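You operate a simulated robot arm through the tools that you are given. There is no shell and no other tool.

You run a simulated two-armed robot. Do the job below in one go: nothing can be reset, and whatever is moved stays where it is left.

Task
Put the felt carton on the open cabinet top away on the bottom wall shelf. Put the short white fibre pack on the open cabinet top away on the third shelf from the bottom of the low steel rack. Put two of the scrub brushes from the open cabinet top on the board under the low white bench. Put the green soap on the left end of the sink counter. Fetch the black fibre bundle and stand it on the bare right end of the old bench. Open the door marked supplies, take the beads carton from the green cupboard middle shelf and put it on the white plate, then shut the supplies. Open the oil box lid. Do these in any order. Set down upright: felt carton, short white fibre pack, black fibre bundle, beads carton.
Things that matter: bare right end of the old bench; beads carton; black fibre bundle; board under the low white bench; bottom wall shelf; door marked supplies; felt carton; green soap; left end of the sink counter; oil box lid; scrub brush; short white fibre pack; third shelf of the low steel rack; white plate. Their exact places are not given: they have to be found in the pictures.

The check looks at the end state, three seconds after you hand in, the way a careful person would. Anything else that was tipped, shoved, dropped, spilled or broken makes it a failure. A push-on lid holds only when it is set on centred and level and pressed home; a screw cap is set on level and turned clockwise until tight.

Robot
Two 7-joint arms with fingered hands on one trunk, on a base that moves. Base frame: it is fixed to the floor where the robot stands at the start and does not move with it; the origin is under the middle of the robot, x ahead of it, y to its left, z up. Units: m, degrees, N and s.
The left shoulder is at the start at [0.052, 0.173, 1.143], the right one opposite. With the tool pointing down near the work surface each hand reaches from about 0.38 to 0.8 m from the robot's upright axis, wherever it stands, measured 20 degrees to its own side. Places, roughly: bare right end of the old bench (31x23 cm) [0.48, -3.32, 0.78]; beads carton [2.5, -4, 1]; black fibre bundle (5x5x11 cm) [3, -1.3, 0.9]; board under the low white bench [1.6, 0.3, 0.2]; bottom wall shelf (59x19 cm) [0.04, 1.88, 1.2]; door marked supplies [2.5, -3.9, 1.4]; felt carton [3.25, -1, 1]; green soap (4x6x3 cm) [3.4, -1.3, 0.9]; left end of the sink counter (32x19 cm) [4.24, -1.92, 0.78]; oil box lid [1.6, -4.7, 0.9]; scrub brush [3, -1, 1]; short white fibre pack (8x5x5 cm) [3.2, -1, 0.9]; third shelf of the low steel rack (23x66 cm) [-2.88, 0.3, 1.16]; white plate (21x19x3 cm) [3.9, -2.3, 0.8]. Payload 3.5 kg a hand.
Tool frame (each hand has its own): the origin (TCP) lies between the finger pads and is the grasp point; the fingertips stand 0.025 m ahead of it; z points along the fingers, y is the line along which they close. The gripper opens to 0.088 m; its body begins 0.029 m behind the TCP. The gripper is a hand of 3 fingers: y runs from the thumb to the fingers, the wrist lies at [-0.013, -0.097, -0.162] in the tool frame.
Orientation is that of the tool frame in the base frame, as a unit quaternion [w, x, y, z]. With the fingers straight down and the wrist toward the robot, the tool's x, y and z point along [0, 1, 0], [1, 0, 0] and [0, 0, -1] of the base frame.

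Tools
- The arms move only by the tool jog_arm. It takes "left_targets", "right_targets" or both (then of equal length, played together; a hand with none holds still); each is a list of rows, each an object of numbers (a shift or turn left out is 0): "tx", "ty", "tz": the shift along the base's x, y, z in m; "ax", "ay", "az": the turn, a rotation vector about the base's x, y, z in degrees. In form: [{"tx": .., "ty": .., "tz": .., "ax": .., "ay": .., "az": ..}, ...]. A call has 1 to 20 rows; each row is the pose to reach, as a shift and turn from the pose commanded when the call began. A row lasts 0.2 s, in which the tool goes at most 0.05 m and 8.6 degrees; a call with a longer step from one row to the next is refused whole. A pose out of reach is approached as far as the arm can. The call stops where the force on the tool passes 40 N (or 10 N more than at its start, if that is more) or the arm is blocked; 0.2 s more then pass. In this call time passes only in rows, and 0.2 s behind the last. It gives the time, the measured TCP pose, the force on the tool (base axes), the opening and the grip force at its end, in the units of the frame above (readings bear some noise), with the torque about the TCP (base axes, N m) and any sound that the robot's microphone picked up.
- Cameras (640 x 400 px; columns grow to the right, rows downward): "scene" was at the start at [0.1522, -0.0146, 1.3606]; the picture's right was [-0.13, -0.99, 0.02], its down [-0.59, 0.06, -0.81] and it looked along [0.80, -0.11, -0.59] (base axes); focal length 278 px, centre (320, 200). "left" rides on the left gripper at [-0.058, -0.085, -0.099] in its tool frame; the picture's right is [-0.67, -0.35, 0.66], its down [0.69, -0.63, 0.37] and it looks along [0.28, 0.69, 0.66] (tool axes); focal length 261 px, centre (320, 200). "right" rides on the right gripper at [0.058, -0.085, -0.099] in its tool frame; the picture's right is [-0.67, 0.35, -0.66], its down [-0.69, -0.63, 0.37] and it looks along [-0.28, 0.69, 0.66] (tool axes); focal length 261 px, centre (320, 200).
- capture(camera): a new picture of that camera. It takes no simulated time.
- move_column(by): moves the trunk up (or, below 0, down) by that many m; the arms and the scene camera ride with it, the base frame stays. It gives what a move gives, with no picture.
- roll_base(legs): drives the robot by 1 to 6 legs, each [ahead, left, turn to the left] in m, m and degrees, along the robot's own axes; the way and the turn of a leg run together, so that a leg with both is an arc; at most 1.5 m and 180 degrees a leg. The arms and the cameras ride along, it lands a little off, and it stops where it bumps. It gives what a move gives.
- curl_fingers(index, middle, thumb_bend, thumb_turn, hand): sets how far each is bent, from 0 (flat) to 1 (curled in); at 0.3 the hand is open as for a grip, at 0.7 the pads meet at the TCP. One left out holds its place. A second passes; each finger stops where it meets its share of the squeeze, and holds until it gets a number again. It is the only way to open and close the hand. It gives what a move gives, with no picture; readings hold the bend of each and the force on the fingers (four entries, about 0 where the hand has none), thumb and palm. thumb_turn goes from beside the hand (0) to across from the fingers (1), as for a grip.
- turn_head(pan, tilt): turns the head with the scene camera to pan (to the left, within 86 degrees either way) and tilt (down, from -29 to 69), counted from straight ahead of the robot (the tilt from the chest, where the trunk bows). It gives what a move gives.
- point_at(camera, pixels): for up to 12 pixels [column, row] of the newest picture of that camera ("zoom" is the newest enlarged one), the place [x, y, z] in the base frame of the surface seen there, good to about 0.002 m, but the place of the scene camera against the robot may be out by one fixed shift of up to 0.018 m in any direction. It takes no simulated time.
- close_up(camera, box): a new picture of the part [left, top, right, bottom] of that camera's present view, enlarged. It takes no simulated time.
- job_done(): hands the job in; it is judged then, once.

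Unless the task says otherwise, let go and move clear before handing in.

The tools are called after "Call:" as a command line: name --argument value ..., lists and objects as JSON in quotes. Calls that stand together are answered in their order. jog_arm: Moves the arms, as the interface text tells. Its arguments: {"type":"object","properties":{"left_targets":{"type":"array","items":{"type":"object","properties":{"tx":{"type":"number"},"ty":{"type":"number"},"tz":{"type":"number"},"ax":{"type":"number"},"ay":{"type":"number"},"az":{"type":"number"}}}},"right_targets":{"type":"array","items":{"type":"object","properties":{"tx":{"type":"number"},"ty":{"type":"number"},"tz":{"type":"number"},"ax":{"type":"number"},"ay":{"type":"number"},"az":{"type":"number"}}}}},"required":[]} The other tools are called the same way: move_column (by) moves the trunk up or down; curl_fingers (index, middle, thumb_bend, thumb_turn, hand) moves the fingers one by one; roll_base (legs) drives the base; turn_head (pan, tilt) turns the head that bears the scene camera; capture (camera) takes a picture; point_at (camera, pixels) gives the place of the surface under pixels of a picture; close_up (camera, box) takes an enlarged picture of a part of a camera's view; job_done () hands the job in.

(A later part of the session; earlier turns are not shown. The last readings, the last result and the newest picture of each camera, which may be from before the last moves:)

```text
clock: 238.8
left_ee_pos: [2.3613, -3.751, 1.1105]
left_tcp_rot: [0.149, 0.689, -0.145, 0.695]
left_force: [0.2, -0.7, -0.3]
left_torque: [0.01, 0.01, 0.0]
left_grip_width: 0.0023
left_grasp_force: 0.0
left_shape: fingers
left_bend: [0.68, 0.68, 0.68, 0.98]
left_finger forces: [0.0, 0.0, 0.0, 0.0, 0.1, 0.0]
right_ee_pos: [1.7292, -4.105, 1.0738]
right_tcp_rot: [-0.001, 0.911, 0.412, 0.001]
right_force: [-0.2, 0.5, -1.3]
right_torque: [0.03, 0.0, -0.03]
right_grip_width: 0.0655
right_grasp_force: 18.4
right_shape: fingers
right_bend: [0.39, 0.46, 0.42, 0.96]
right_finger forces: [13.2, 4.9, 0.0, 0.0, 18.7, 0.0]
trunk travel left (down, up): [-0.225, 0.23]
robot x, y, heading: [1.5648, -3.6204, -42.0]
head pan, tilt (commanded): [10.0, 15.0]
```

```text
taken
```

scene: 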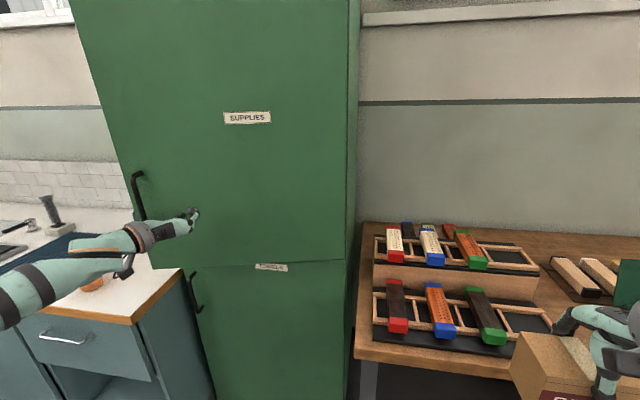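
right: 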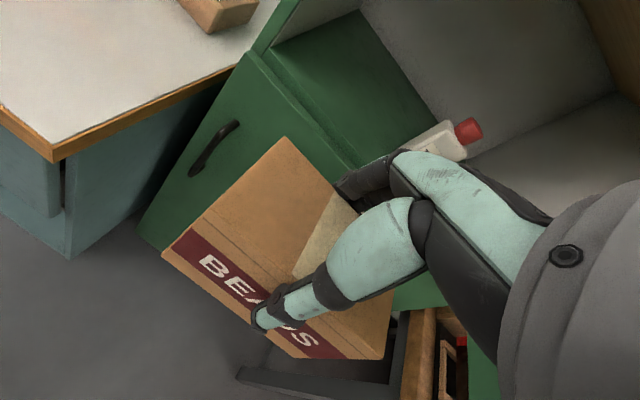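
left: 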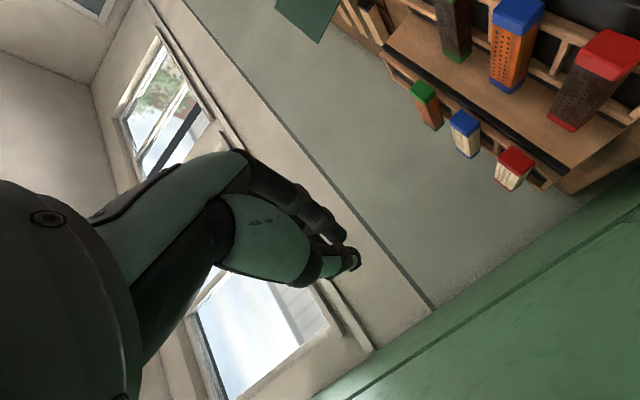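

Nearly shut (~15°). I'll roll 9 cm ahead, then finish with a slow arm push.

Call:
roll_base --legs '[[0.09, 0, 0]]'

Call:
jog_arm --left_targets '[{"tx": 0.0075, "ty": -0.0067}, {"tx": 0.015, "ty": -0.0134}, {"tx": 0.0225, "ty": -0.02}, {"tx": 0.03, "ty": -0.0268}, {"tx": 0.0375, "ty": -0.0335}, {"tx": 0.045, "ty": -0.04}, {"tx": 0.0525, "ty": -0.047}, {"tx": 0.06, "ty": -0.0535}]'

Call:
capture --camera "scene"

```text
clock: 239.9
left_ee_pos: [2.4296, -3.8107, 1.1104]
left_tcp_rot: [0.149, 0.689, -0.144, 0.695]
left_force: [0.4, -0.7, -0.2]
left_torque: [-0.01, -0.01, 0.05]
left_grip_width: 0.0024
left_grasp_force: 0.2
left_shape: fingers
left_bend: [0.68, 0.68, 0.68, 0.98]
left_finger forces: [0.0, 0.1, 0.0, 0.0, 0.0, 0.0]
right_ee_pos: [1.7966, -4.1651, 1.0731]
right_tcp_rot: [-0.002, 0.912, 0.411, 0.001]
right_force: [-0.1, 0.3, -1.7]
right_torque: [0.04, 0.0, -0.01]
right_grip_width: 0.0652
right_grasp_force: 18.2
right_shape: fingers
right_bend: [0.39, 0.46, 0.42, 0.96]
right_finger forces: [13.1, 4.9, 0.0, 0.1, 18.5, 0.0]
trunk travel left (down, up): [-0.225, 0.23]
robot x, y, heading: [1.6361, -3.6823, -42.1]
head pan, tilt (commanded): [10.0, 15.0]
```

```text
clock: 241.6
left_ee_pos: [2.4792, -3.86, 1.1133]
left_tcp_rot: [0.151, 0.688, -0.144, 0.695]
left_force: [-25.1, 13.9, 1.6]
left_torque: [-0.04, 0.0, 0.07]
left_grip_width: 0.0
left_grasp_force: 14.9
left_shape: fingers
left_bend: [0.72, 0.72, 0.67, 0.97]
left_finger forces: [15.4, 10.4, 0.0, 0.0, 3.9, 0.0]
right_ee_pos: [1.7922, -4.1617, 1.0763]
right_tcp_rot: [0.0, 0.911, 0.412, 0.004]
right_force: [1.2, 0.0, -1.3]
right_torque: [-0.01, -0.02, 0.01]
right_grip_width: 0.0658
right_grasp_force: 18.4
right_shape: fingers
right_bend: [0.39, 0.46, 0.42, 0.96]
right_finger forces: [13.0, 4.9, 0.0, 0.0, 18.5, 0.1]
trunk travel left (down, up): [-0.225, 0.23]
robot x, y, heading: [1.6303, -3.6777, -42.0]
head pan, tilt (commanded): [10.0, 15.0]
stopped in row 8 (left hand): the force on the tool passed its limit at 53 N (the readings are from after the stop); the commanded pose is now the measured one
```

```text
taken
```

scene: 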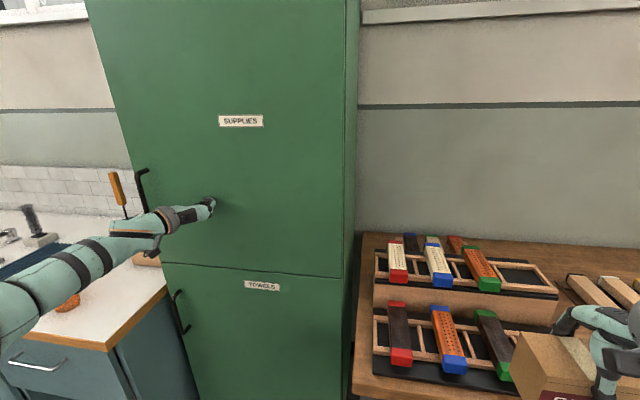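

The hand met firm resistance (53 N) and the door looks flush. I'll check that the upper door is coplanar with the lower one.

Call:
point_at --camera "scene" --pixels '[[175, 240], [175, 285], [110, 80], [330, 250], [330, 300], [140, 150], [250, 220], [250, 310]]'

```text
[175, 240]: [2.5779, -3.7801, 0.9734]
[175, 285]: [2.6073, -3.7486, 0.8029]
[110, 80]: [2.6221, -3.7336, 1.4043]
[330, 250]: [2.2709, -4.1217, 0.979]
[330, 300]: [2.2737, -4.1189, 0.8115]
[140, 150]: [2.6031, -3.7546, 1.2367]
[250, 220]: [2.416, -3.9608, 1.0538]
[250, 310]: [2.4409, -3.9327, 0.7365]
```

The door is flush (both doors at the same plane). I'll back away and turn the left hand back to pointing down.

Call:
jog_arm --left_targets '[{"tx": -0.02, "ty": 0.018}, {"tx": -0.055, "ty": 0.05}]'

Call:
roll_base --legs '[[-0.35, 0.1, 0]]'

Call:
capture --camera "scene"

```text
clock: 242.2
left_ee_pos: [2.428, -3.8119, 1.1097]
left_tcp_rot: [0.151, 0.689, -0.144, 0.694]
left_force: [0.3, -1.2, 0.2]
left_torque: [-0.01, 0.01, 0.04]
left_grip_width: 0.0028
left_grasp_force: 0.1
left_shape: fingers
left_bend: [0.68, 0.68, 0.68, 0.97]
left_finger forces: [0.1, 0.0, 0.0, 0.1, 0.0, 0.0]
right_ee_pos: [1.7948, -4.1621, 1.0763]
right_tcp_rot: [0.0, 0.912, 0.411, 0.002]
right_force: [-0.3, -0.1, -1.1]
right_torque: [0.01, -0.04, -0.01]
right_grip_width: 0.0653
right_grasp_force: 18.0
right_shape: fingers
right_bend: [0.39, 0.46, 0.42, 0.96]
right_finger forces: [13.0, 4.8, 0.0, 0.1, 18.5, 0.1]
trunk travel left (down, up): [-0.225, 0.23]
robot x, y, heading: [1.6334, -3.6835, -41.7]
head pan, tilt (commanded): [10.0, 15.0]
```

```text
clock: 244.6
left_ee_pos: [2.2356, -3.5058, 1.1066]
left_tcp_rot: [0.148, 0.691, -0.144, 0.693]
left_force: [-0.7, -0.5, -0.4]
left_torque: [0.01, 0.02, 0.02]
left_grip_width: 0.0027
left_grasp_force: 0.1
left_shape: fingers
left_bend: [0.68, 0.68, 0.68, 0.97]
left_finger forces: [0.0, 0.0, 0.1, 0.0, 0.1, 0.0]
right_ee_pos: [1.6043, -3.8578, 1.0733]
right_tcp_rot: [-0.002, 0.911, 0.413, 0.001]
right_force: [-0.8, 0.1, -0.8]
right_torque: [0.01, 0.01, -0.01]
right_grip_width: 0.0657
right_grasp_force: 17.7
right_shape: fingers
right_bend: [0.39, 0.46, 0.42, 0.96]
right_finger forces: [13.1, 4.9, 0.0, 0.0, 18.5, 0.0]
trunk travel left (down, up): [-0.225, 0.23]
robot x, y, heading: [1.4391, -3.3789, -41.8]
head pan, tilt (commanded): [10.0, 15.0]
```

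```text
taken
```

scene: 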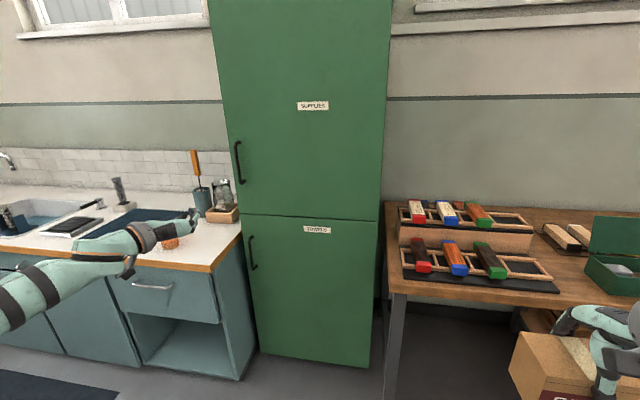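

The door is shut. Now turning the left hand back to tool-down and bringing it in.

Call:
jog_arm --left_targets '[{"tx": -0.0253, "ty": -0.0051, "tz": 0.003, "ax": -1.5, "ay": 7.16, "az": 4.25}, {"tx": -0.0506, "ty": -0.0103, "tz": 0.006, "ax": -3.0, "ay": 14.32, "az": 8.5}, {"tx": -0.076, "ty": -0.0154, "tz": 0.009, "ax": -4.5, "ay": 21.48, "az": 12.75}, {"tx": -0.1013, "ty": -0.0206, "tz": 0.012, "ax": -6.0, "ay": 28.64, "az": 17.0}, {"tx": -0.1266, "ty": -0.0257, "tz": 0.015, "ax": -7.5, "ay": 35.8, "az": 21.25}, {"tx": -0.152, "ty": -0.0308, "tz": 0.018, "ax": -9.0, "ay": 42.96, "az": 25.5}, {"tx": -0.1773, "ty": -0.036, "tz": 0.021, "ax": -10.5, "ay": 50.12, "az": 29.75}, {"tx": -0.2026, "ty": -0.0411, "tz": 0.024, "ax": -12.0, "ay": 57.28, "az": 34.0}, {"tx": -0.2279, "ty": -0.0462, "tz": 0.027, "ax": -13.5, "ay": 64.44, "az": 38.25}, {"tx": -0.2532, "ty": -0.0514, "tz": 0.03, "ax": -15.0, "ay": 71.6, "az": 42.5}, {"tx": -0.2786, "ty": -0.0565, "tz": 0.033, "ax": -16.5, "ay": 78.76, "az": 46.75}, {"tx": -0.3039, "ty": -0.0617, "tz": 0.036, "ax": -18.0, "ay": 85.92, "az": 51.0}, {"tx": -0.3292, "ty": -0.0668, "tz": 0.04, "ax": -19.5, "ay": 93.08, "az": 55.25}]'

Call:
curl_fingers --hand "left" --index 0.3 --middle 0.3 --thumb_bend 0.3

Call:
capture --camera "scene"

```text
clock: 247.4
left_ee_pos: [1.905, -3.5715, 1.1482]
left_tcp_rot: [-0.001, 0.914, 0.406, 0.0]
left_force: [-1.1, -0.6, -0.5]
left_torque: [0.01, -0.03, 0.0]
left_grip_width: 0.0024
left_grasp_force: 0.0
left_shape: fingers
left_bend: [0.68, 0.68, 0.68, 0.97]
left_finger forces: [0.0, 0.0, 0.0, 0.1, 0.0, 0.0]
right_ee_pos: [1.6048, -3.8592, 1.0745]
right_tcp_rot: [-0.002, 0.91, 0.414, 0.001]
right_force: [0.3, 0.0, -1.5]
right_torque: [0.04, -0.02, 0.02]
right_grip_width: 0.0655
right_grasp_force: 18.2
right_shape: fingers
right_bend: [0.39, 0.46, 0.42, 0.96]
right_finger forces: [13.2, 4.8, 0.0, 0.1, 18.4, 0.0]
trunk travel left (down, up): [-0.225, 0.23]
robot x, y, heading: [1.4352, -3.3781, -41.8]
head pan, tilt (commanded): [10.0, 15.0]
```

```text
clock: 248.4
left_ee_pos: [1.9066, -3.5711, 1.1472]
left_tcp_rot: [0.0, 0.914, 0.406, 0.001]
left_force: [0.3, -0.6, 0.8]
left_torque: [0.0, 0.0, -0.02]
left_grip_width: 0.0845
left_grasp_force: 0.1
left_shape: fingers
left_bend: [0.3, 0.3, 0.3, 0.97]
left_finger forces: [0.1, 0.1, 0.0, 0.0, 0.0, 0.1]
right_ee_pos: [1.6041, -3.8587, 1.0729]
right_tcp_rot: [-0.003, 0.911, 0.413, 0.001]
right_force: [-0.5, 1.0, -1.6]
right_torque: [0.01, 0.0, -0.01]
right_grip_width: 0.0655
right_grasp_force: 17.8
right_shape: fingers
right_bend: [0.39, 0.46, 0.42, 0.96]
right_finger forces: [13.1, 4.8, 0.0, 0.0, 18.5, 0.0]
trunk travel left (down, up): [-0.225, 0.23]
robot x, y, heading: [1.4405, -3.3773, -41.7]
head pan, tilt (commanded): [10.0, 15.0]
```

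```text
taken
```

scene: 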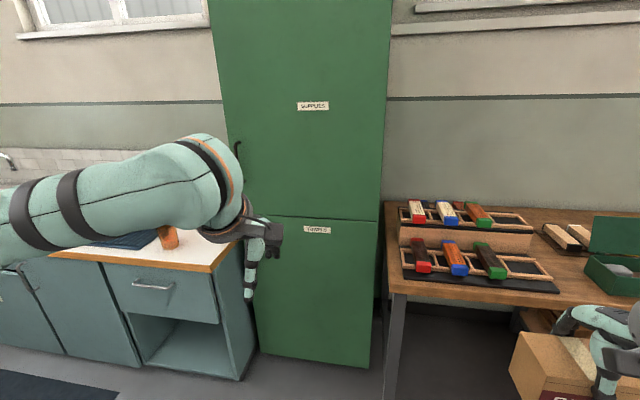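

Both hands are in carrying pose. Driving back along the counter to the white plate.

Call:
roll_base --legs '[[0.1, 1.25, 0], [0.15, 1.15, 0]]'

Call:
turn_head --pan -10 --tilt 30

Call:
capture --camera "scene"

```text
clock: 259.9
left_ee_pos: [3.6638, -1.9387, 1.1485]
left_tcp_rot: [0.0, 0.883, 0.469, -0.001]
left_force: [-0.1, 0.6, -0.2]
left_torque: [-0.04, 0.0, 0.01]
left_grip_width: 0.0847
left_grasp_force: 0.1
left_shape: fingers
left_bend: [0.3, 0.3, 0.3, 0.98]
left_finger forces: [0.1, 0.1, 0.0, 0.0, 0.1, 0.1]
right_ee_pos: [3.4053, -2.2649, 1.0734]
right_tcp_rot: [-0.001, 0.879, 0.477, 0.001]
right_force: [0.4, 0.3, -1.8]
right_torque: [0.0, 0.03, -0.03]
right_grip_width: 0.0656
right_grasp_force: 17.9
right_shape: fingers
right_bend: [0.4, 0.47, 0.42, 0.96]
right_finger forces: [13.0, 5.0, 0.0, 0.1, 18.3, 0.0]
trunk travel left (down, up): [-0.225, 0.23]
robot x, y, heading: [3.1739, -1.816, -33.8]
head pan, tilt (commanded): [10.0, 15.0]
stopped in leg 2: the robot was blocked; the commanded pose is now the measured one
```

```text
clock: 260.7
left_ee_pos: [3.6628, -1.9415, 1.1473]
left_tcp_rot: [0.0, 0.883, 0.469, 0.001]
left_force: [-0.3, 0.3, 1.4]
left_torque: [-0.01, -0.01, 0.01]
left_grip_width: 0.085
left_grasp_force: 0.1
left_shape: fingers
left_bend: [0.3, 0.3, 0.3, 0.98]
left_finger forces: [0.0, 0.0, 0.0, 0.1, 0.1, 0.0]
right_ee_pos: [3.4053, -2.268, 1.0749]
right_tcp_rot: [-0.002, 0.878, 0.478, 0.0]
right_force: [-0.9, -0.1, -1.6]
right_torque: [0.0, 0.01, -0.02]
right_grip_width: 0.0654
right_grasp_force: 18.0
right_shape: fingers
right_bend: [0.4, 0.47, 0.42, 0.96]
right_finger forces: [13.0, 4.8, 0.0, 0.0, 18.4, 0.0]
trunk travel left (down, up): [-0.225, 0.23]
robot x, y, heading: [3.1755, -1.8153, -33.6]
head pan, tilt (commanded): [-10.0, 30.0]
```

```text
taken
```

scene: 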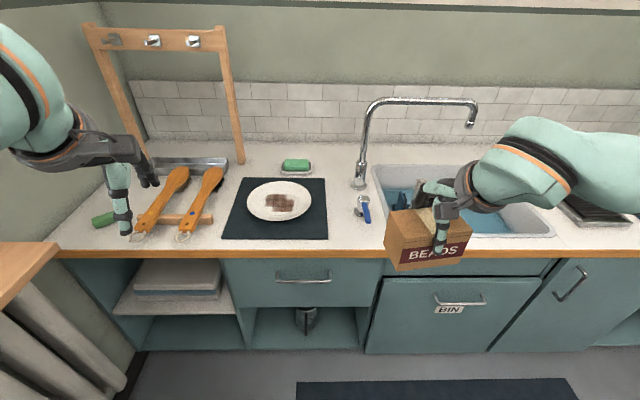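

The base was blocked on its left, probably touching the open cabinet's corner. I'll look left to check that nothing was disturbed.

Call:
turn_head --pan 80 --tilt 35

Call:
capture --camera "scene"

Call:
capture --camera "left"

```text
clock: 262.4
left_ee_pos: [3.6619, -1.9411, 1.149]
left_tcp_rot: [0.0, 0.883, 0.469, 0.001]
left_force: [0.2, 0.1, 0.2]
left_torque: [0.02, -0.01, 0.03]
left_grip_width: 0.0847
left_grasp_force: 0.1
left_shape: fingers
left_bend: [0.3, 0.3, 0.3, 0.98]
left_finger forces: [0.1, 0.1, 0.0, 0.1, 0.0, 0.0]
right_ee_pos: [3.4054, -2.2677, 1.0738]
right_tcp_rot: [-0.002, 0.879, 0.477, 0.001]
right_force: [-0.8, -0.2, -2.2]
right_torque: [-0.03, 0.01, -0.01]
right_grip_width: 0.0653
right_grasp_force: 18.2
right_shape: fingers
right_bend: [0.4, 0.47, 0.42, 0.96]
right_finger forces: [13.0, 4.9, 0.0, 0.0, 18.4, 0.1]
trunk travel left (down, up): [-0.225, 0.23]
robot x, y, heading: [3.1747, -1.8175, -33.4]
head pan, tilt (commanded): [80.0, 35.0]
```

```text
taken
```

scene: 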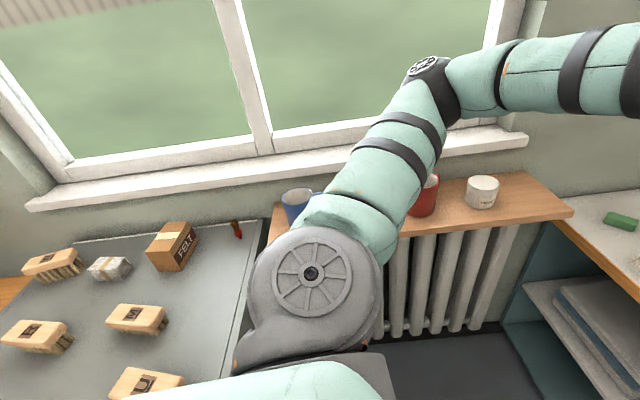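

```text
taken
```

left: 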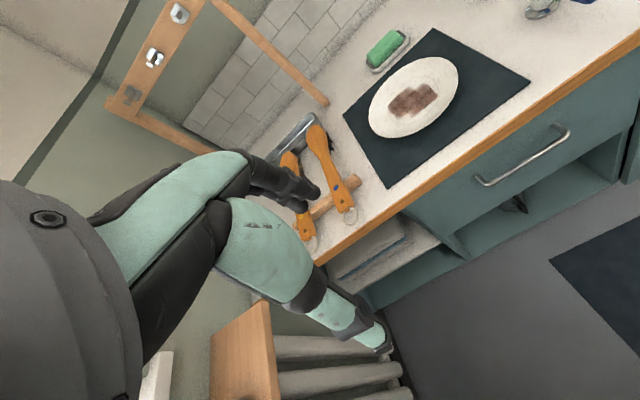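

The cabinet-top items all look upright and in place. I'll verify positions against earlier readings.

Call:
point_at --camera "scene" --pixels '[[172, 240], [110, 268], [140, 315], [50, 262], [40, 330], [150, 382], [237, 228], [255, 260], [240, 300], [340, 380], [250, 350]]'

```text
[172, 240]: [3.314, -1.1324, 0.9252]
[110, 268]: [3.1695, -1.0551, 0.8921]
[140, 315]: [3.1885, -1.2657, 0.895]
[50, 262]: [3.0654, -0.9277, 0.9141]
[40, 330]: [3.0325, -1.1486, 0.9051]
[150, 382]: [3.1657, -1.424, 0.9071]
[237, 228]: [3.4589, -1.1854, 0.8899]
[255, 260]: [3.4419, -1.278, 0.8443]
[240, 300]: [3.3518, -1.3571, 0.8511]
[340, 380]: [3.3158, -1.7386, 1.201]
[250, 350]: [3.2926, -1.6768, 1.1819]
```

Everything on the cabinet is in place. I'll move ahead away from its corner and turn slightly left to put the plate in the right hand's range.

Call:
roll_base --legs '[[0.12, -0.02, 0], [0.1, 0, 8.5]]'

Call:
turn_head --pan -10 --tilt 35

Call:
capture --camera "scene"

Call:
capture --camera "right"

```text
clock: 264.4
left_ee_pos: [3.8527, -1.9964, 1.1478]
left_tcp_rot: [0.001, 0.845, 0.535, 0.001]
left_force: [-0.1, 0.3, -0.2]
left_torque: [0.03, -0.02, -0.03]
left_grip_width: 0.0849
left_grasp_force: 0.0
left_shape: fingers
left_bend: [0.3, 0.3, 0.3, 0.98]
left_finger forces: [0.0, 0.1, 0.0, 0.1, 0.0, 0.0]
right_ee_pos: [3.647, -2.3595, 1.0737]
right_tcp_rot: [-0.003, 0.84, 0.543, 0.001]
right_force: [-0.2, -0.3, -1.4]
right_torque: [0.01, -0.04, 0.0]
right_grip_width: 0.0652
right_grasp_force: 18.4
right_shape: fingers
right_bend: [0.4, 0.47, 0.42, 0.96]
right_finger forces: [12.9, 4.8, 0.0, 0.0, 18.2, 0.0]
trunk travel left (down, up): [-0.225, 0.23]
robot x, y, heading: [3.3449, -1.9472, -24.9]
head pan, tilt (commanded): [80.0, 35.0]
```

```text
clock: 266.0
left_ee_pos: [3.8527, -1.9978, 1.1481]
left_tcp_rot: [0.0, 0.845, 0.535, 0.001]
left_force: [0.1, -0.7, 0.6]
left_torque: [0.01, -0.01, 0.01]
left_grip_width: 0.0846
left_grasp_force: 0.1
left_shape: fingers
left_bend: [0.3, 0.3, 0.3, 0.98]
left_finger forces: [0.0, 0.0, 0.0, 0.0, 0.0, 0.1]
right_ee_pos: [3.647, -2.3576, 1.0743]
right_tcp_rot: [-0.001, 0.84, 0.542, 0.002]
right_force: [0.8, 0.2, -1.1]
right_torque: [0.02, -0.01, 0.01]
right_grip_width: 0.0653
right_grasp_force: 18.3
right_shape: fingers
right_bend: [0.4, 0.47, 0.42, 0.96]
right_finger forces: [12.9, 4.8, 0.1, 0.0, 18.2, 0.0]
trunk travel left (down, up): [-0.225, 0.23]
robot x, y, heading: [3.351, -1.9439, -24.7]
head pan, tilt (commanded): [-10.0, 35.0]
```

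```text
taken
```

scene: 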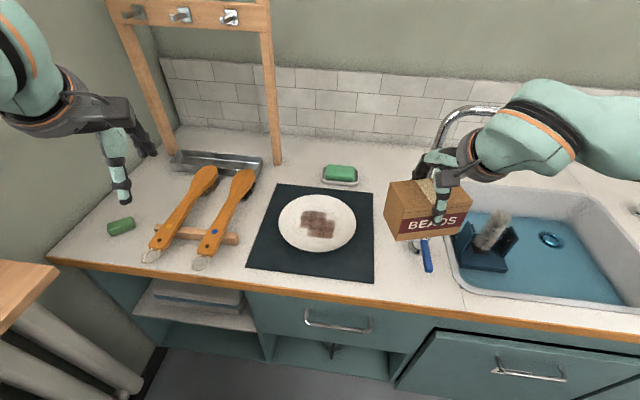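

```text
taken
```

right: 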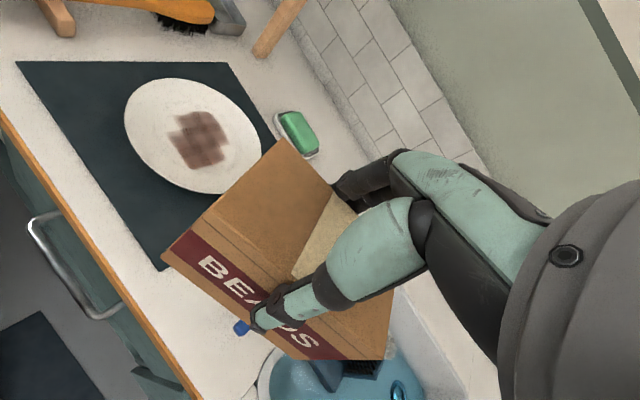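

The plate is at (195,137) in the right view. Measuring its rim and centre.

Call:
point_at --camera "right" --pixels '[[197, 138], [127, 117], [170, 82], [232, 105], [215, 192], [165, 175], [140, 150], [150, 120], [220, 150], [60, 100], [190, 280]]'

Call:
point_at --camera "scene" --pixels '[[317, 222], [280, 222], [355, 222], [317, 197], [317, 250], [340, 240], [295, 205]]'

```text
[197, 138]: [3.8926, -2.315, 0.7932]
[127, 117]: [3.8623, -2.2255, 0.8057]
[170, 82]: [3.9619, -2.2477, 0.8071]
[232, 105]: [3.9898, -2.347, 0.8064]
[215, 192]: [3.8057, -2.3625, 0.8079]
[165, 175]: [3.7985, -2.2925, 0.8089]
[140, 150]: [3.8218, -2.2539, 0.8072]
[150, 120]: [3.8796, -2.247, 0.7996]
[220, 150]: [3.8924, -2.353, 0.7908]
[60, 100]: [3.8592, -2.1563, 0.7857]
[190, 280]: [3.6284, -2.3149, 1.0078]
```

```text
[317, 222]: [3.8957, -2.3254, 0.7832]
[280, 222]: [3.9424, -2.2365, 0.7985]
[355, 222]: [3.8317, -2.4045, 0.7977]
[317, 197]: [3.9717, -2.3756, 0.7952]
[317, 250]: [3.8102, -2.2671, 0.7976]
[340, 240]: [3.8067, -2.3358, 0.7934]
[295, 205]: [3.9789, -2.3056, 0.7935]
```

Plate floor z≈0.792, rim 0.807, centre ≈ (3.892,-2.321). I'll carry the carton over it and lower partway.

Call:
jog_arm --right_targets '[{"tx": 0.042, "ty": 0.006, "tz": 0.0}, {"tx": 0.084, "ty": 0.0125}, {"tx": 0.126, "ty": 0.0188}, {"tx": 0.168, "ty": 0.025}, {"tx": 0.21, "ty": 0.031}, {"tx": 0.246, "ty": 0.0366}, {"tx": 0.246, "ty": 0.0366, "tz": -0.045}, {"tx": 0.246, "ty": 0.0366, "tz": -0.09}, {"tx": 0.246, "ty": 0.0366, "tz": -0.135}, {"tx": 0.246, "ty": 0.0366, "tz": -0.17}]'

Call:
capture --camera "right"

Call:
capture --camera "scene"

```text
clock: 268.2
left_ee_pos: [3.8532, -1.9974, 1.1481]
left_tcp_rot: [-0.001, 0.845, 0.535, 0.001]
left_force: [-0.4, 0.4, -0.8]
left_torque: [0.01, 0.04, 0.0]
left_grip_width: 0.0848
left_grasp_force: 0.0
left_shape: fingers
left_bend: [0.3, 0.3, 0.3, 0.98]
left_finger forces: [0.0, 0.1, 0.0, 0.0, 0.0, 0.0]
right_ee_pos: [3.8917, -2.3202, 0.902]
right_tcp_rot: [-0.003, 0.84, 0.543, 0.001]
right_force: [-0.4, -0.2, -1.6]
right_torque: [0.02, -0.03, 0.0]
right_grip_width: 0.0648
right_grasp_force: 16.9
right_shape: fingers
right_bend: [0.4, 0.47, 0.42, 0.96]
right_finger forces: [12.2, 4.5, 0.1, 0.0, 17.0, 0.0]
trunk travel left (down, up): [-0.225, 0.23]
robot x, y, heading: [3.3466, -1.9433, -24.6]
head pan, tilt (commanded): [-10.0, 35.0]
```

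```text
taken
```

right: 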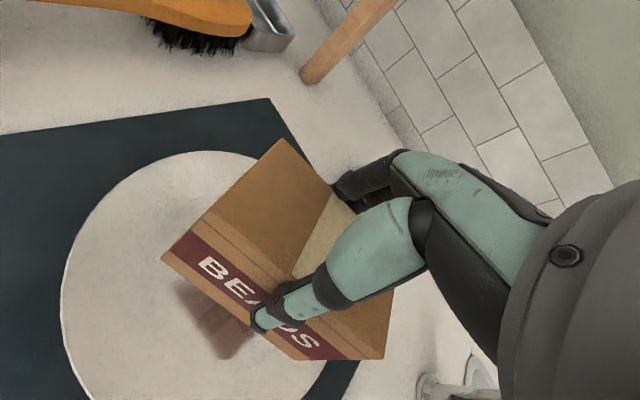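

```text
taken
```

scene: 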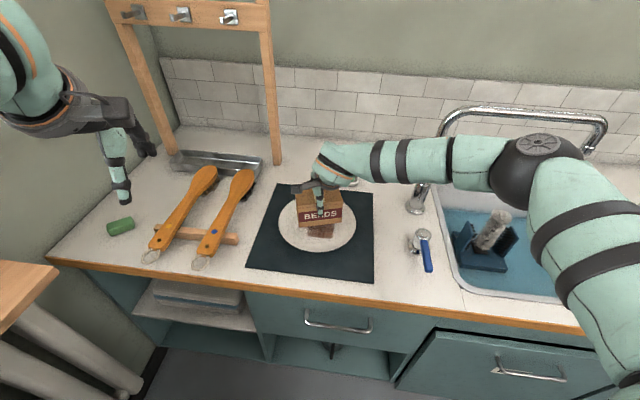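

The carton is over the plate. I'll check my elbow against the tap before the final lowering.

Call:
point_at --camera "scene" --pixels '[[535, 145], [500, 110], [600, 125], [440, 125], [480, 150], [560, 160]]'

```text
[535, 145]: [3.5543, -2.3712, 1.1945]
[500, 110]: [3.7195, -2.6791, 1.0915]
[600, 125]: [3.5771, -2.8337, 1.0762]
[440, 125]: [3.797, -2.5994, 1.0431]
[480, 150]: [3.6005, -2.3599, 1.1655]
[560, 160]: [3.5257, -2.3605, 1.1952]
```

Plenty of clearance. Lowering the carton onto the plate gently.

Call:
jog_arm --right_targets '[{"tz": -0.025}, {"tz": -0.034}, {"tz": -0.037}, {"tz": -0.039}]'

```text
clock: 269.2
left_ee_pos: [3.8515, -1.9954, 1.1494]
left_tcp_rot: [0.001, 0.845, 0.535, 0.001]
left_force: [0.1, 0.5, 0.5]
left_torque: [0.01, 0.03, -0.02]
left_grip_width: 0.0849
left_grasp_force: 0.1
left_shape: fingers
left_bend: [0.3, 0.3, 0.3, 0.98]
left_finger forces: [0.0, 0.0, 0.0, 0.0, 0.1, 0.0]
right_ee_pos: [3.8922, -2.3194, 0.8686]
right_tcp_rot: [0.0, 0.84, 0.542, 0.003]
right_force: [5.4, -3.7, 18.8]
right_torque: [0.12, 0.15, -0.06]
right_grip_width: 0.0651
right_grasp_force: 19.4
right_shape: fingers
right_bend: [0.39, 0.47, 0.44, 0.97]
right_finger forces: [16.2, 5.2, 0.1, 0.0, 17.1, 0.0]
trunk travel left (down, up): [-0.225, 0.23]
robot x, y, heading: [3.3544, -1.9461, -24.4]
head pan, tilt (commanded): [-10.0, 35.0]
```

Contact at z≈0.868 with 19 N. I'll ease up slightly to relieve the pressure.

Call:
jog_arm --right_targets '[{"tz": 0.004}]'

Call:
capture --camera "right"

Call:
close_up --camera "scene" --box '[240, 140, 400, 290]'

```text
clock: 269.6
left_ee_pos: [3.8517, -1.9962, 1.1487]
left_tcp_rot: [0.0, 0.845, 0.535, 0.0]
left_force: [0.5, 0.5, 0.6]
left_torque: [-0.02, -0.01, -0.01]
left_grip_width: 0.0847
left_grasp_force: 0.0
left_shape: fingers
left_bend: [0.3, 0.3, 0.3, 0.98]
left_finger forces: [0.0, 0.0, 0.0, 0.0, 0.0, 0.0]
right_ee_pos: [3.8926, -2.3205, 0.8681]
right_tcp_rot: [-0.002, 0.84, 0.542, 0.001]
right_force: [3.9, -0.7, 10.1]
right_torque: [0.05, 0.06, -0.04]
right_grip_width: 0.065
right_grasp_force: 18.1
right_shape: fingers
right_bend: [0.39, 0.46, 0.44, 0.97]
right_finger forces: [14.4, 5.3, 0.0, 0.1, 16.4, 0.0]
trunk travel left (down, up): [-0.225, 0.23]
robot x, y, heading: [3.349, -1.9481, -24.7]
head pan, tilt (commanded): [-10.0, 35.0]
```

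```text
taken
```

right: 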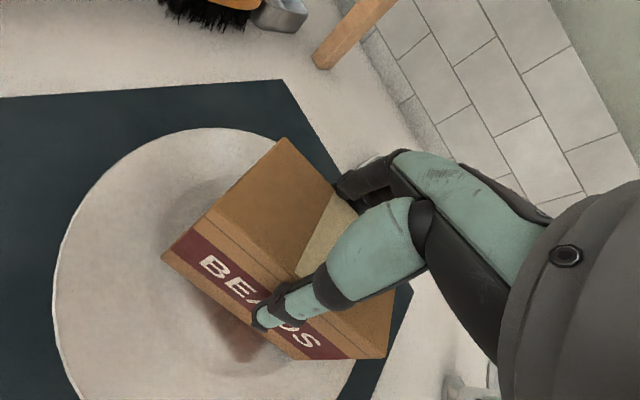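

```text
2.67 times, centred on (320, 215) of scene
```

zoom: 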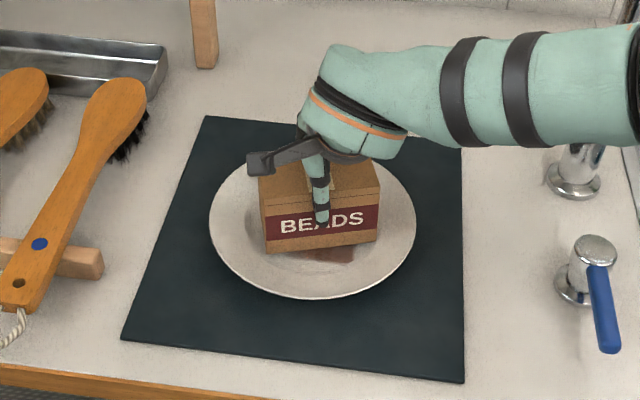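

The carton sits centrally on the plate. Releasing and lifting straight up.

Call:
curl_fingers --hand "right" --index 0.2 --middle 0.2 --thumb_bend 0.22

Call:
jog_arm --right_targets '[{"tz": 0.02}, {"tz": 0.05}, {"tz": 0.09}, {"tz": 0.135}, {"tz": 0.18}, {"tz": 0.22}]'

Call:
capture --camera "right"

Call:
close_up --camera "scene" --box '[240, 140, 400, 290]'

```text
clock: 270.6
left_ee_pos: [3.8517, -1.9967, 1.1487]
left_tcp_rot: [-0.001, 0.845, 0.535, 0.001]
left_force: [-0.1, -0.3, 0.1]
left_torque: [-0.01, 0.0, -0.01]
left_grip_width: 0.0849
left_grasp_force: 0.1
left_shape: fingers
left_bend: [0.3, 0.3, 0.3, 0.98]
left_finger forces: [0.1, 0.0, 0.0, 0.0, 0.0, 0.0]
right_ee_pos: [3.8935, -2.3216, 0.8685]
right_tcp_rot: [-0.001, 0.84, 0.542, 0.001]
right_force: [-0.5, -0.2, -0.3]
right_torque: [-0.02, 0.0, 0.02]
right_grip_width: 0.1016
right_grasp_force: 0.1
right_shape: fingers
right_bend: [0.2, 0.2, 0.22, 0.97]
right_finger forces: [0.0, 0.0, 0.1, 0.0, 0.0, 0.0]
trunk travel left (down, up): [-0.225, 0.23]
robot x, y, heading: [3.3483, -1.9439, -24.8]
head pan, tilt (commanded): [-10.0, 35.0]
```

```text
clock: 272.0
left_ee_pos: [3.8519, -1.9963, 1.149]
left_tcp_rot: [0.001, 0.845, 0.535, 0.001]
left_force: [-0.8, -0.2, 0.5]
left_torque: [-0.02, 0.01, 0.02]
left_grip_width: 0.0846
left_grasp_force: 0.0
left_shape: fingers
left_bend: [0.3, 0.3, 0.3, 0.98]
left_finger forces: [0.0, 0.1, 0.0, 0.0, 0.0, 0.0]
right_ee_pos: [3.8926, -2.3207, 1.0905]
right_tcp_rot: [-0.002, 0.84, 0.542, 0.001]
right_force: [-0.6, -0.3, -0.3]
right_torque: [0.01, 0.0, 0.01]
right_grip_width: 0.102
right_grasp_force: 0.0
right_shape: fingers
right_bend: [0.2, 0.2, 0.22, 0.97]
right_finger forces: [0.1, 0.0, 0.0, 0.0, 0.0, 0.0]
trunk travel left (down, up): [-0.225, 0.23]
robot x, y, heading: [3.3485, -1.9443, -24.9]
head pan, tilt (commanded): [-10.0, 35.0]
```

```text
taken
```

right: 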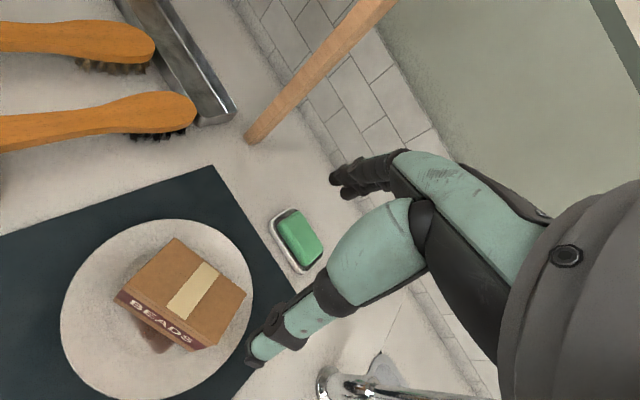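

```text
2.67 times, centred on (320, 215) of scene
```

zoom: 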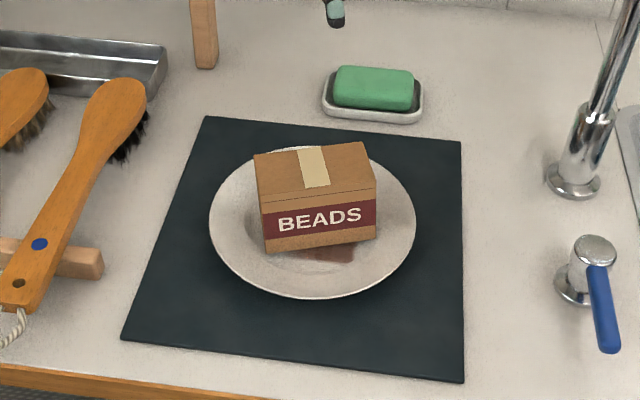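

BEADS stands upright on the plate. I'll retract the right arm, back away from the counter, and turn to the open cabinet for the next items.

Call:
jog_arm --right_targets '[{"tx": -0.04, "ty": -0.005, "tz": 0.01}, {"tx": -0.08, "ty": -0.01, "tz": 0.02}, {"tx": -0.12, "ty": -0.015, "tz": 0.03}, {"tx": -0.16, "ty": -0.02, "tz": 0.04}, {"tx": -0.2, "ty": -0.03, "tz": 0.05}, {"tx": -0.24, "ty": -0.036, "tz": 0.06}]'

Call:
curl_fingers --hand "right" --index 0.3 --middle 0.3 --thumb_bend 0.3

Call:
roll_base --legs '[[-0.25, -0.4, 0], [-0.2, -0.05, 0], [0, 0, 73]]'

Call:
turn_head --pan 0 --tilt 35

Call:
capture --camera "scene"

```text
clock: 273.4
left_ee_pos: [3.8521, -1.9962, 1.1487]
left_tcp_rot: [0.001, 0.845, 0.535, 0.001]
left_force: [-0.5, -0.1, -0.2]
left_torque: [0.02, -0.02, -0.02]
left_grip_width: 0.0849
left_grasp_force: 0.1
left_shape: fingers
left_bend: [0.3, 0.3, 0.3, 0.98]
left_finger forces: [0.1, 0.1, 0.0, 0.0, 0.0, 0.1]
right_ee_pos: [3.6506, -2.3569, 1.1504]
right_tcp_rot: [-0.002, 0.84, 0.543, 0.0]
right_force: [-0.4, -0.3, 0.6]
right_torque: [-0.01, -0.02, -0.03]
right_grip_width: 0.1021
right_grasp_force: 0.0
right_shape: fingers
right_bend: [0.2, 0.2, 0.22, 0.97]
right_finger forces: [0.0, 0.1, 0.1, 0.0, 0.0, 0.0]
trunk travel left (down, up): [-0.225, 0.23]
robot x, y, heading: [3.3483, -1.946, -25.0]
head pan, tilt (commanded): [-10.0, 35.0]
```

```text
clock: 274.4
left_ee_pos: [3.8524, -1.9962, 1.1487]
left_tcp_rot: [-0.001, 0.845, 0.535, 0.001]
left_force: [-0.3, -0.2, 0.2]
left_torque: [-0.02, 0.03, 0.01]
left_grip_width: 0.0844
left_grasp_force: 0.0
left_shape: fingers
left_bend: [0.3, 0.3, 0.3, 0.98]
left_finger forces: [0.0, 0.0, 0.0, 0.0, 0.0, 0.0]
right_ee_pos: [3.6537, -2.3568, 1.1505]
right_tcp_rot: [-0.002, 0.839, 0.543, 0.002]
right_force: [-0.2, 0.2, 0.9]
right_torque: [-0.01, 0.02, 0.02]
right_grip_width: 0.0853
right_grasp_force: 0.1
right_shape: fingers
right_bend: [0.3, 0.3, 0.3, 0.97]
right_finger forces: [0.0, 0.0, 0.1, 0.1, 0.1, 0.0]
trunk travel left (down, up): [-0.225, 0.23]
robot x, y, heading: [3.3473, -1.947, -24.7]
head pan, tilt (commanded): [-10.0, 35.0]
```

```text
clock: 281.6
left_ee_pos: [2.947, -1.6886, 1.1482]
left_tcp_rot: [-0.001, 0.358, 0.934, 0.0]
left_force: [-0.6, -0.1, 0.1]
left_torque: [0.03, 0.01, 0.01]
left_grip_width: 0.0846
left_grasp_force: 0.2
left_shape: fingers
left_bend: [0.3, 0.3, 0.3, 0.98]
left_finger forces: [0.1, 0.0, 0.1, 0.0, 0.1, 0.0]
right_ee_pos: [3.2347, -1.9831, 1.1486]
right_tcp_rot: [-0.002, 0.35, 0.937, 0.0]
right_force: [0.2, 0.4, 0.3]
right_torque: [0.0, 0.01, 0.04]
right_grip_width: 0.0855
right_grasp_force: 0.1
right_shape: fingers
right_bend: [0.3, 0.3, 0.3, 0.97]
right_finger forces: [0.0, 0.1, 0.0, 0.0, 0.0, 0.0]
trunk travel left (down, up): [-0.225, 0.23]
robot x, y, heading: [2.754, -2.1573, 48.7]
head pan, tilt (commanded): [-10.0, 35.0]
```

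```text
clock: 282.3
left_ee_pos: [2.9479, -1.6885, 1.1485]
left_tcp_rot: [0.0, 0.359, 0.933, 0.0]
left_force: [0.4, 0.2, -0.1]
left_torque: [-0.03, 0.01, 0.04]
left_grip_width: 0.0844
left_grasp_force: 0.1
left_shape: fingers
left_bend: [0.3, 0.3, 0.3, 0.98]
left_finger forces: [0.1, 0.0, 0.1, 0.0, 0.0, 0.0]
right_ee_pos: [3.2362, -1.9819, 1.1489]
right_tcp_rot: [-0.002, 0.35, 0.937, -0.001]
right_force: [-0.1, -0.7, 0.5]
right_torque: [0.05, 0.03, -0.03]
right_grip_width: 0.0853
right_grasp_force: 0.1
right_shape: fingers
right_bend: [0.3, 0.3, 0.3, 0.97]
right_finger forces: [0.0, 0.1, 0.1, 0.0, 0.0, 0.1]
trunk travel left (down, up): [-0.225, 0.23]
robot x, y, heading: [2.7542, -2.1583, 48.6]
head pan, tilt (commanded): [0.0, 35.0]
```

```text
taken
```

scene: 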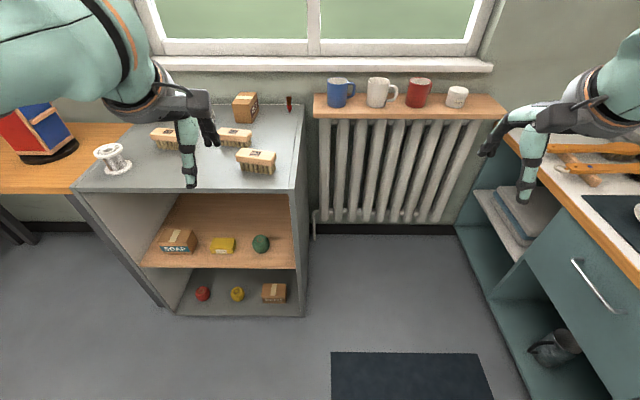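

The cabinet is left-ahead. I'll sidestep left and move in so the right hand lines up with the felt carton.

Call:
roll_base --legs '[[0, 0.45, -0.8], [0.34, 0, 0]]'

Call:
capture --camera "right"

Call:
capture --camera "scene"

```text
clock: 286.9
left_ee_pos: [2.8377, -1.1383, 1.1484]
left_tcp_rot: [-0.001, 0.36, 0.933, 0.001]
left_force: [0.4, 0.4, 1.1]
left_torque: [-0.03, -0.01, 0.0]
left_grip_width: 0.0849
left_grasp_force: 0.1
left_shape: fingers
left_bend: [0.3, 0.3, 0.3, 0.98]
left_finger forces: [0.0, 0.0, 0.0, 0.1, 0.0, 0.0]
right_ee_pos: [3.1241, -1.4343, 1.1501]
right_tcp_rot: [-0.002, 0.353, 0.936, 0.0]
right_force: [-0.5, 0.4, 0.4]
right_torque: [0.01, 0.01, -0.02]
right_grip_width: 0.0853
right_grasp_force: 0.1
right_shape: fingers
right_bend: [0.3, 0.3, 0.3, 0.97]
right_finger forces: [0.0, 0.0, 0.0, 0.1, 0.0, 0.0]
trunk travel left (down, up): [-0.225, 0.23]
robot x, y, heading: [2.6405, -1.6059, 48.1]
head pan, tilt (commanded): [0.0, 35.0]
```

```text
taken
```

right: 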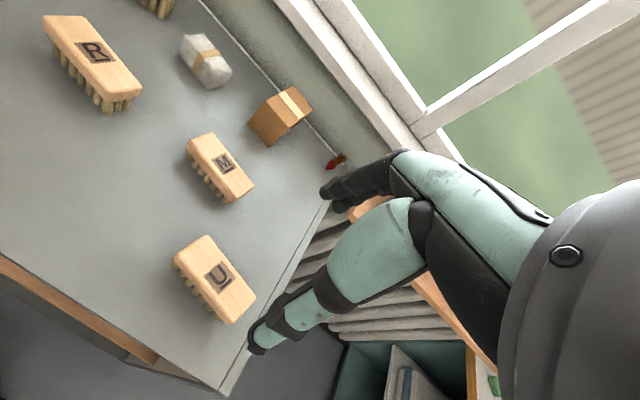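

```text
taken
```

scene: 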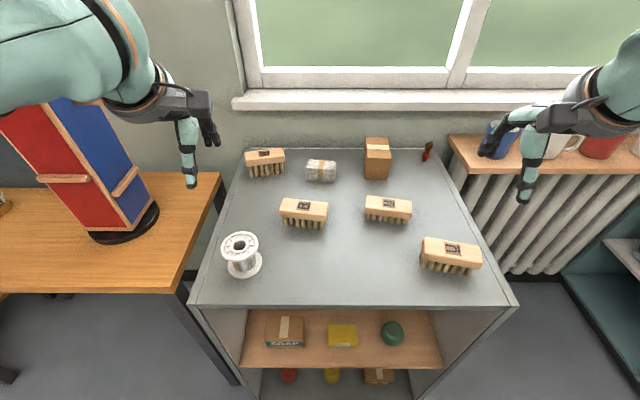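

All items visible. I'll zoom the right camera on the felt carton and pack, and measure.

Call:
close_up --camera "right" --box '[160, 20, 340, 160]'

Call:
point_at --camera "zoom" --pixels '[[360, 280], [400, 240], [460, 290], [500, 250], [150, 110]]'

```text
2.86 times, centred on (250, 90) of right
```

zoom: 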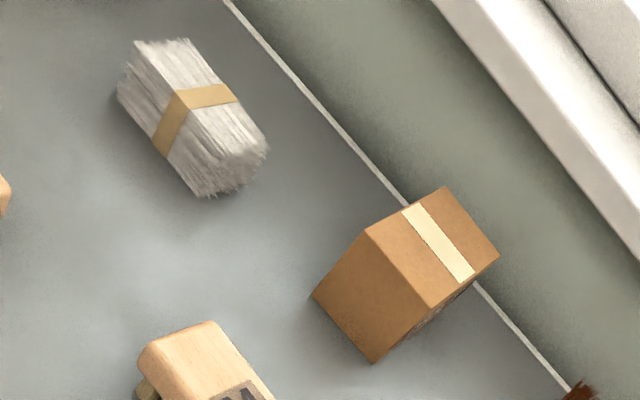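

```text
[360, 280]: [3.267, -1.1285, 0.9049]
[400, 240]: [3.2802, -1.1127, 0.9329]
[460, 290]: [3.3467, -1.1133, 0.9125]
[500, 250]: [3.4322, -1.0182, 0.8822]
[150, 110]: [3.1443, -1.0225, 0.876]
```

The felt carton's top corners are at (367,234), (445,188), (498,254), (428,306) in the zoom. Measuring.

Call:
point_at --camera "zoom" --pixels '[[371, 236], [444, 192], [493, 252], [428, 302], [374, 357], [318, 292], [432, 248], [140, 48], [188, 45], [262, 150], [165, 150], [210, 110]]'

```text
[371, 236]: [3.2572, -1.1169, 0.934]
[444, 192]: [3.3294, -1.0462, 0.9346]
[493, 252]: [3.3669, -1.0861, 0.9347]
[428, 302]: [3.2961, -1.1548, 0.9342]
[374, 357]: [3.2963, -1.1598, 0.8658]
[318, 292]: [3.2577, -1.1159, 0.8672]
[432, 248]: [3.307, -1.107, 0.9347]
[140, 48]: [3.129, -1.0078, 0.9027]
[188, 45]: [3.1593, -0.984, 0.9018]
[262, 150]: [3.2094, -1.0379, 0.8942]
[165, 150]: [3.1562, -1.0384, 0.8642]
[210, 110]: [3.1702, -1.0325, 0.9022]
```

The felt carton is 5.4 cm wide and 10 cm deep, so it must be pinched across its width — best from the cabinet's right side. I'll measure the space there.

Call:
point_at --camera "scene" --pixels '[[515, 300], [445, 152], [455, 165], [600, 178], [500, 200], [480, 240], [535, 275], [620, 265], [565, 280], [560, 340]]'

Call:
turn_head --pan -50 --tilt 40

Call:
capture --camera "scene"

```text
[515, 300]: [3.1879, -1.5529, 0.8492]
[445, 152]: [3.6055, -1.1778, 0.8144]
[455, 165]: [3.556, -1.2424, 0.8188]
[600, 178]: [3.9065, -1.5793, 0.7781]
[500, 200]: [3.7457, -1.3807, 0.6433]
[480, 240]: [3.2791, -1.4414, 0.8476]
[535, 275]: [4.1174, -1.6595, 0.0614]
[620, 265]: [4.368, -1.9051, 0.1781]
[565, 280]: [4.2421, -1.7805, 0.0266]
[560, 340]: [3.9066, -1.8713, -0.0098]
```

```text
clock: 288.1
left_ee_pos: [2.8378, -1.138, 1.1482]
left_tcp_rot: [0.001, 0.361, 0.932, 0.0]
left_force: [0.6, -0.3, 0.4]
left_torque: [0.03, 0.0, 0.01]
left_grip_width: 0.0851
left_grasp_force: 0.1
left_shape: fingers
left_bend: [0.3, 0.3, 0.3, 0.98]
left_finger forces: [0.1, 0.0, 0.1, 0.0, 0.1, 0.0]
right_ee_pos: [3.1238, -1.4333, 1.1482]
right_tcp_rot: [-0.002, 0.353, 0.936, 0.0]
right_force: [-0.8, 0.7, -0.7]
right_torque: [0.0, 0.0, 0.0]
right_grip_width: 0.0854
right_grasp_force: 0.0
right_shape: fingers
right_bend: [0.3, 0.3, 0.3, 0.97]
right_finger forces: [0.0, 0.1, 0.1, 0.0, 0.0, 0.0]
trunk travel left (down, up): [-0.225, 0.23]
robot x, y, heading: [2.6449, -1.6097, 48.0]
head pan, tilt (commanded): [-50.0, 40.0]
```

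```text
taken
```

scene: 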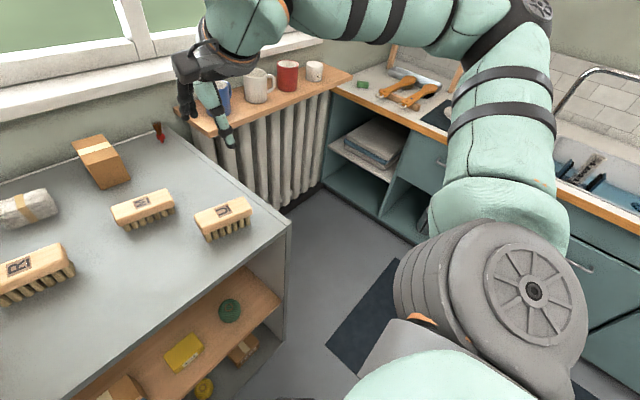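

The gap between cabinet (u≈3.41) and counter is about 0.88 m wide, enough for me. I'll back out, turn left 90°, and sidestep into the gap facing the cabinet's right side.

Call:
roll_base --legs '[[-0.22, -0.76, 0], [0, 0, 89.8]]'

Call:
turn_head --pan -40 --tilt 40

Call:
capture --camera "scene"

```text
clock: 296.1
left_ee_pos: [2.5883, -2.0669, 1.148]
left_tcp_rot: [-0.001, -0.396, 0.918, 0.0]
left_force: [-1.0, -0.3, 0.5]
left_torque: [0.0, -0.05, 0.04]
left_grip_width: 0.0848
left_grasp_force: 0.1
left_shape: fingers
left_bend: [0.3, 0.3, 0.3, 0.98]
left_finger forces: [0.0, 0.1, 0.0, 0.1, 0.1, 0.0]
right_ee_pos: [2.8903, -1.7856, 1.1486]
right_tcp_rot: [-0.001, -0.404, 0.915, -0.002]
right_force: [-0.4, -0.2, 0.5]
right_torque: [-0.01, 0.01, -0.01]
right_grip_width: 0.0851
right_grasp_force: 0.0
right_shape: fingers
right_bend: [0.3, 0.3, 0.3, 0.97]
right_finger forces: [0.0, 0.0, 0.0, 0.1, 0.0, 0.0]
trunk travel left (down, up): [-0.225, 0.23]
robot x, y, heading: [3.0502, -2.2707, 137.3]
head pan, tilt (commanded): [-50.0, 40.0]
```

```text
clock: 296.8
left_ee_pos: [2.5894, -2.0671, 1.1485]
left_tcp_rot: [0.0, -0.396, 0.918, 0.0]
left_force: [-0.1, -0.3, 0.6]
left_torque: [0.02, 0.0, 0.02]
left_grip_width: 0.0849
left_grasp_force: 0.1
left_shape: fingers
left_bend: [0.3, 0.3, 0.3, 0.98]
left_finger forces: [0.0, 0.0, 0.0, 0.0, 0.0, 0.0]
right_ee_pos: [2.8895, -1.7856, 1.1495]
right_tcp_rot: [-0.002, -0.404, 0.915, -0.002]
right_force: [0.3, -0.2, -1.0]
right_torque: [-0.03, 0.01, -0.01]
right_grip_width: 0.0854
right_grasp_force: 0.2
right_shape: fingers
right_bend: [0.3, 0.3, 0.3, 0.97]
right_finger forces: [0.1, 0.0, 0.0, 0.0, 0.0, 0.0]
trunk travel left (down, up): [-0.225, 0.23]
robot x, y, heading: [3.0544, -2.2727, 137.2]
head pan, tilt (commanded): [-40.0, 40.0]
```

```text
taken
```

scene: 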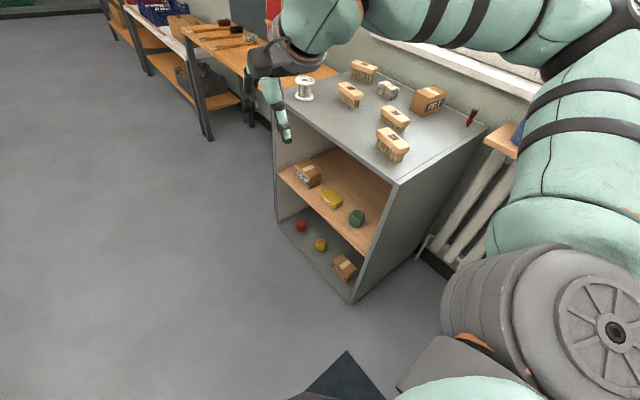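

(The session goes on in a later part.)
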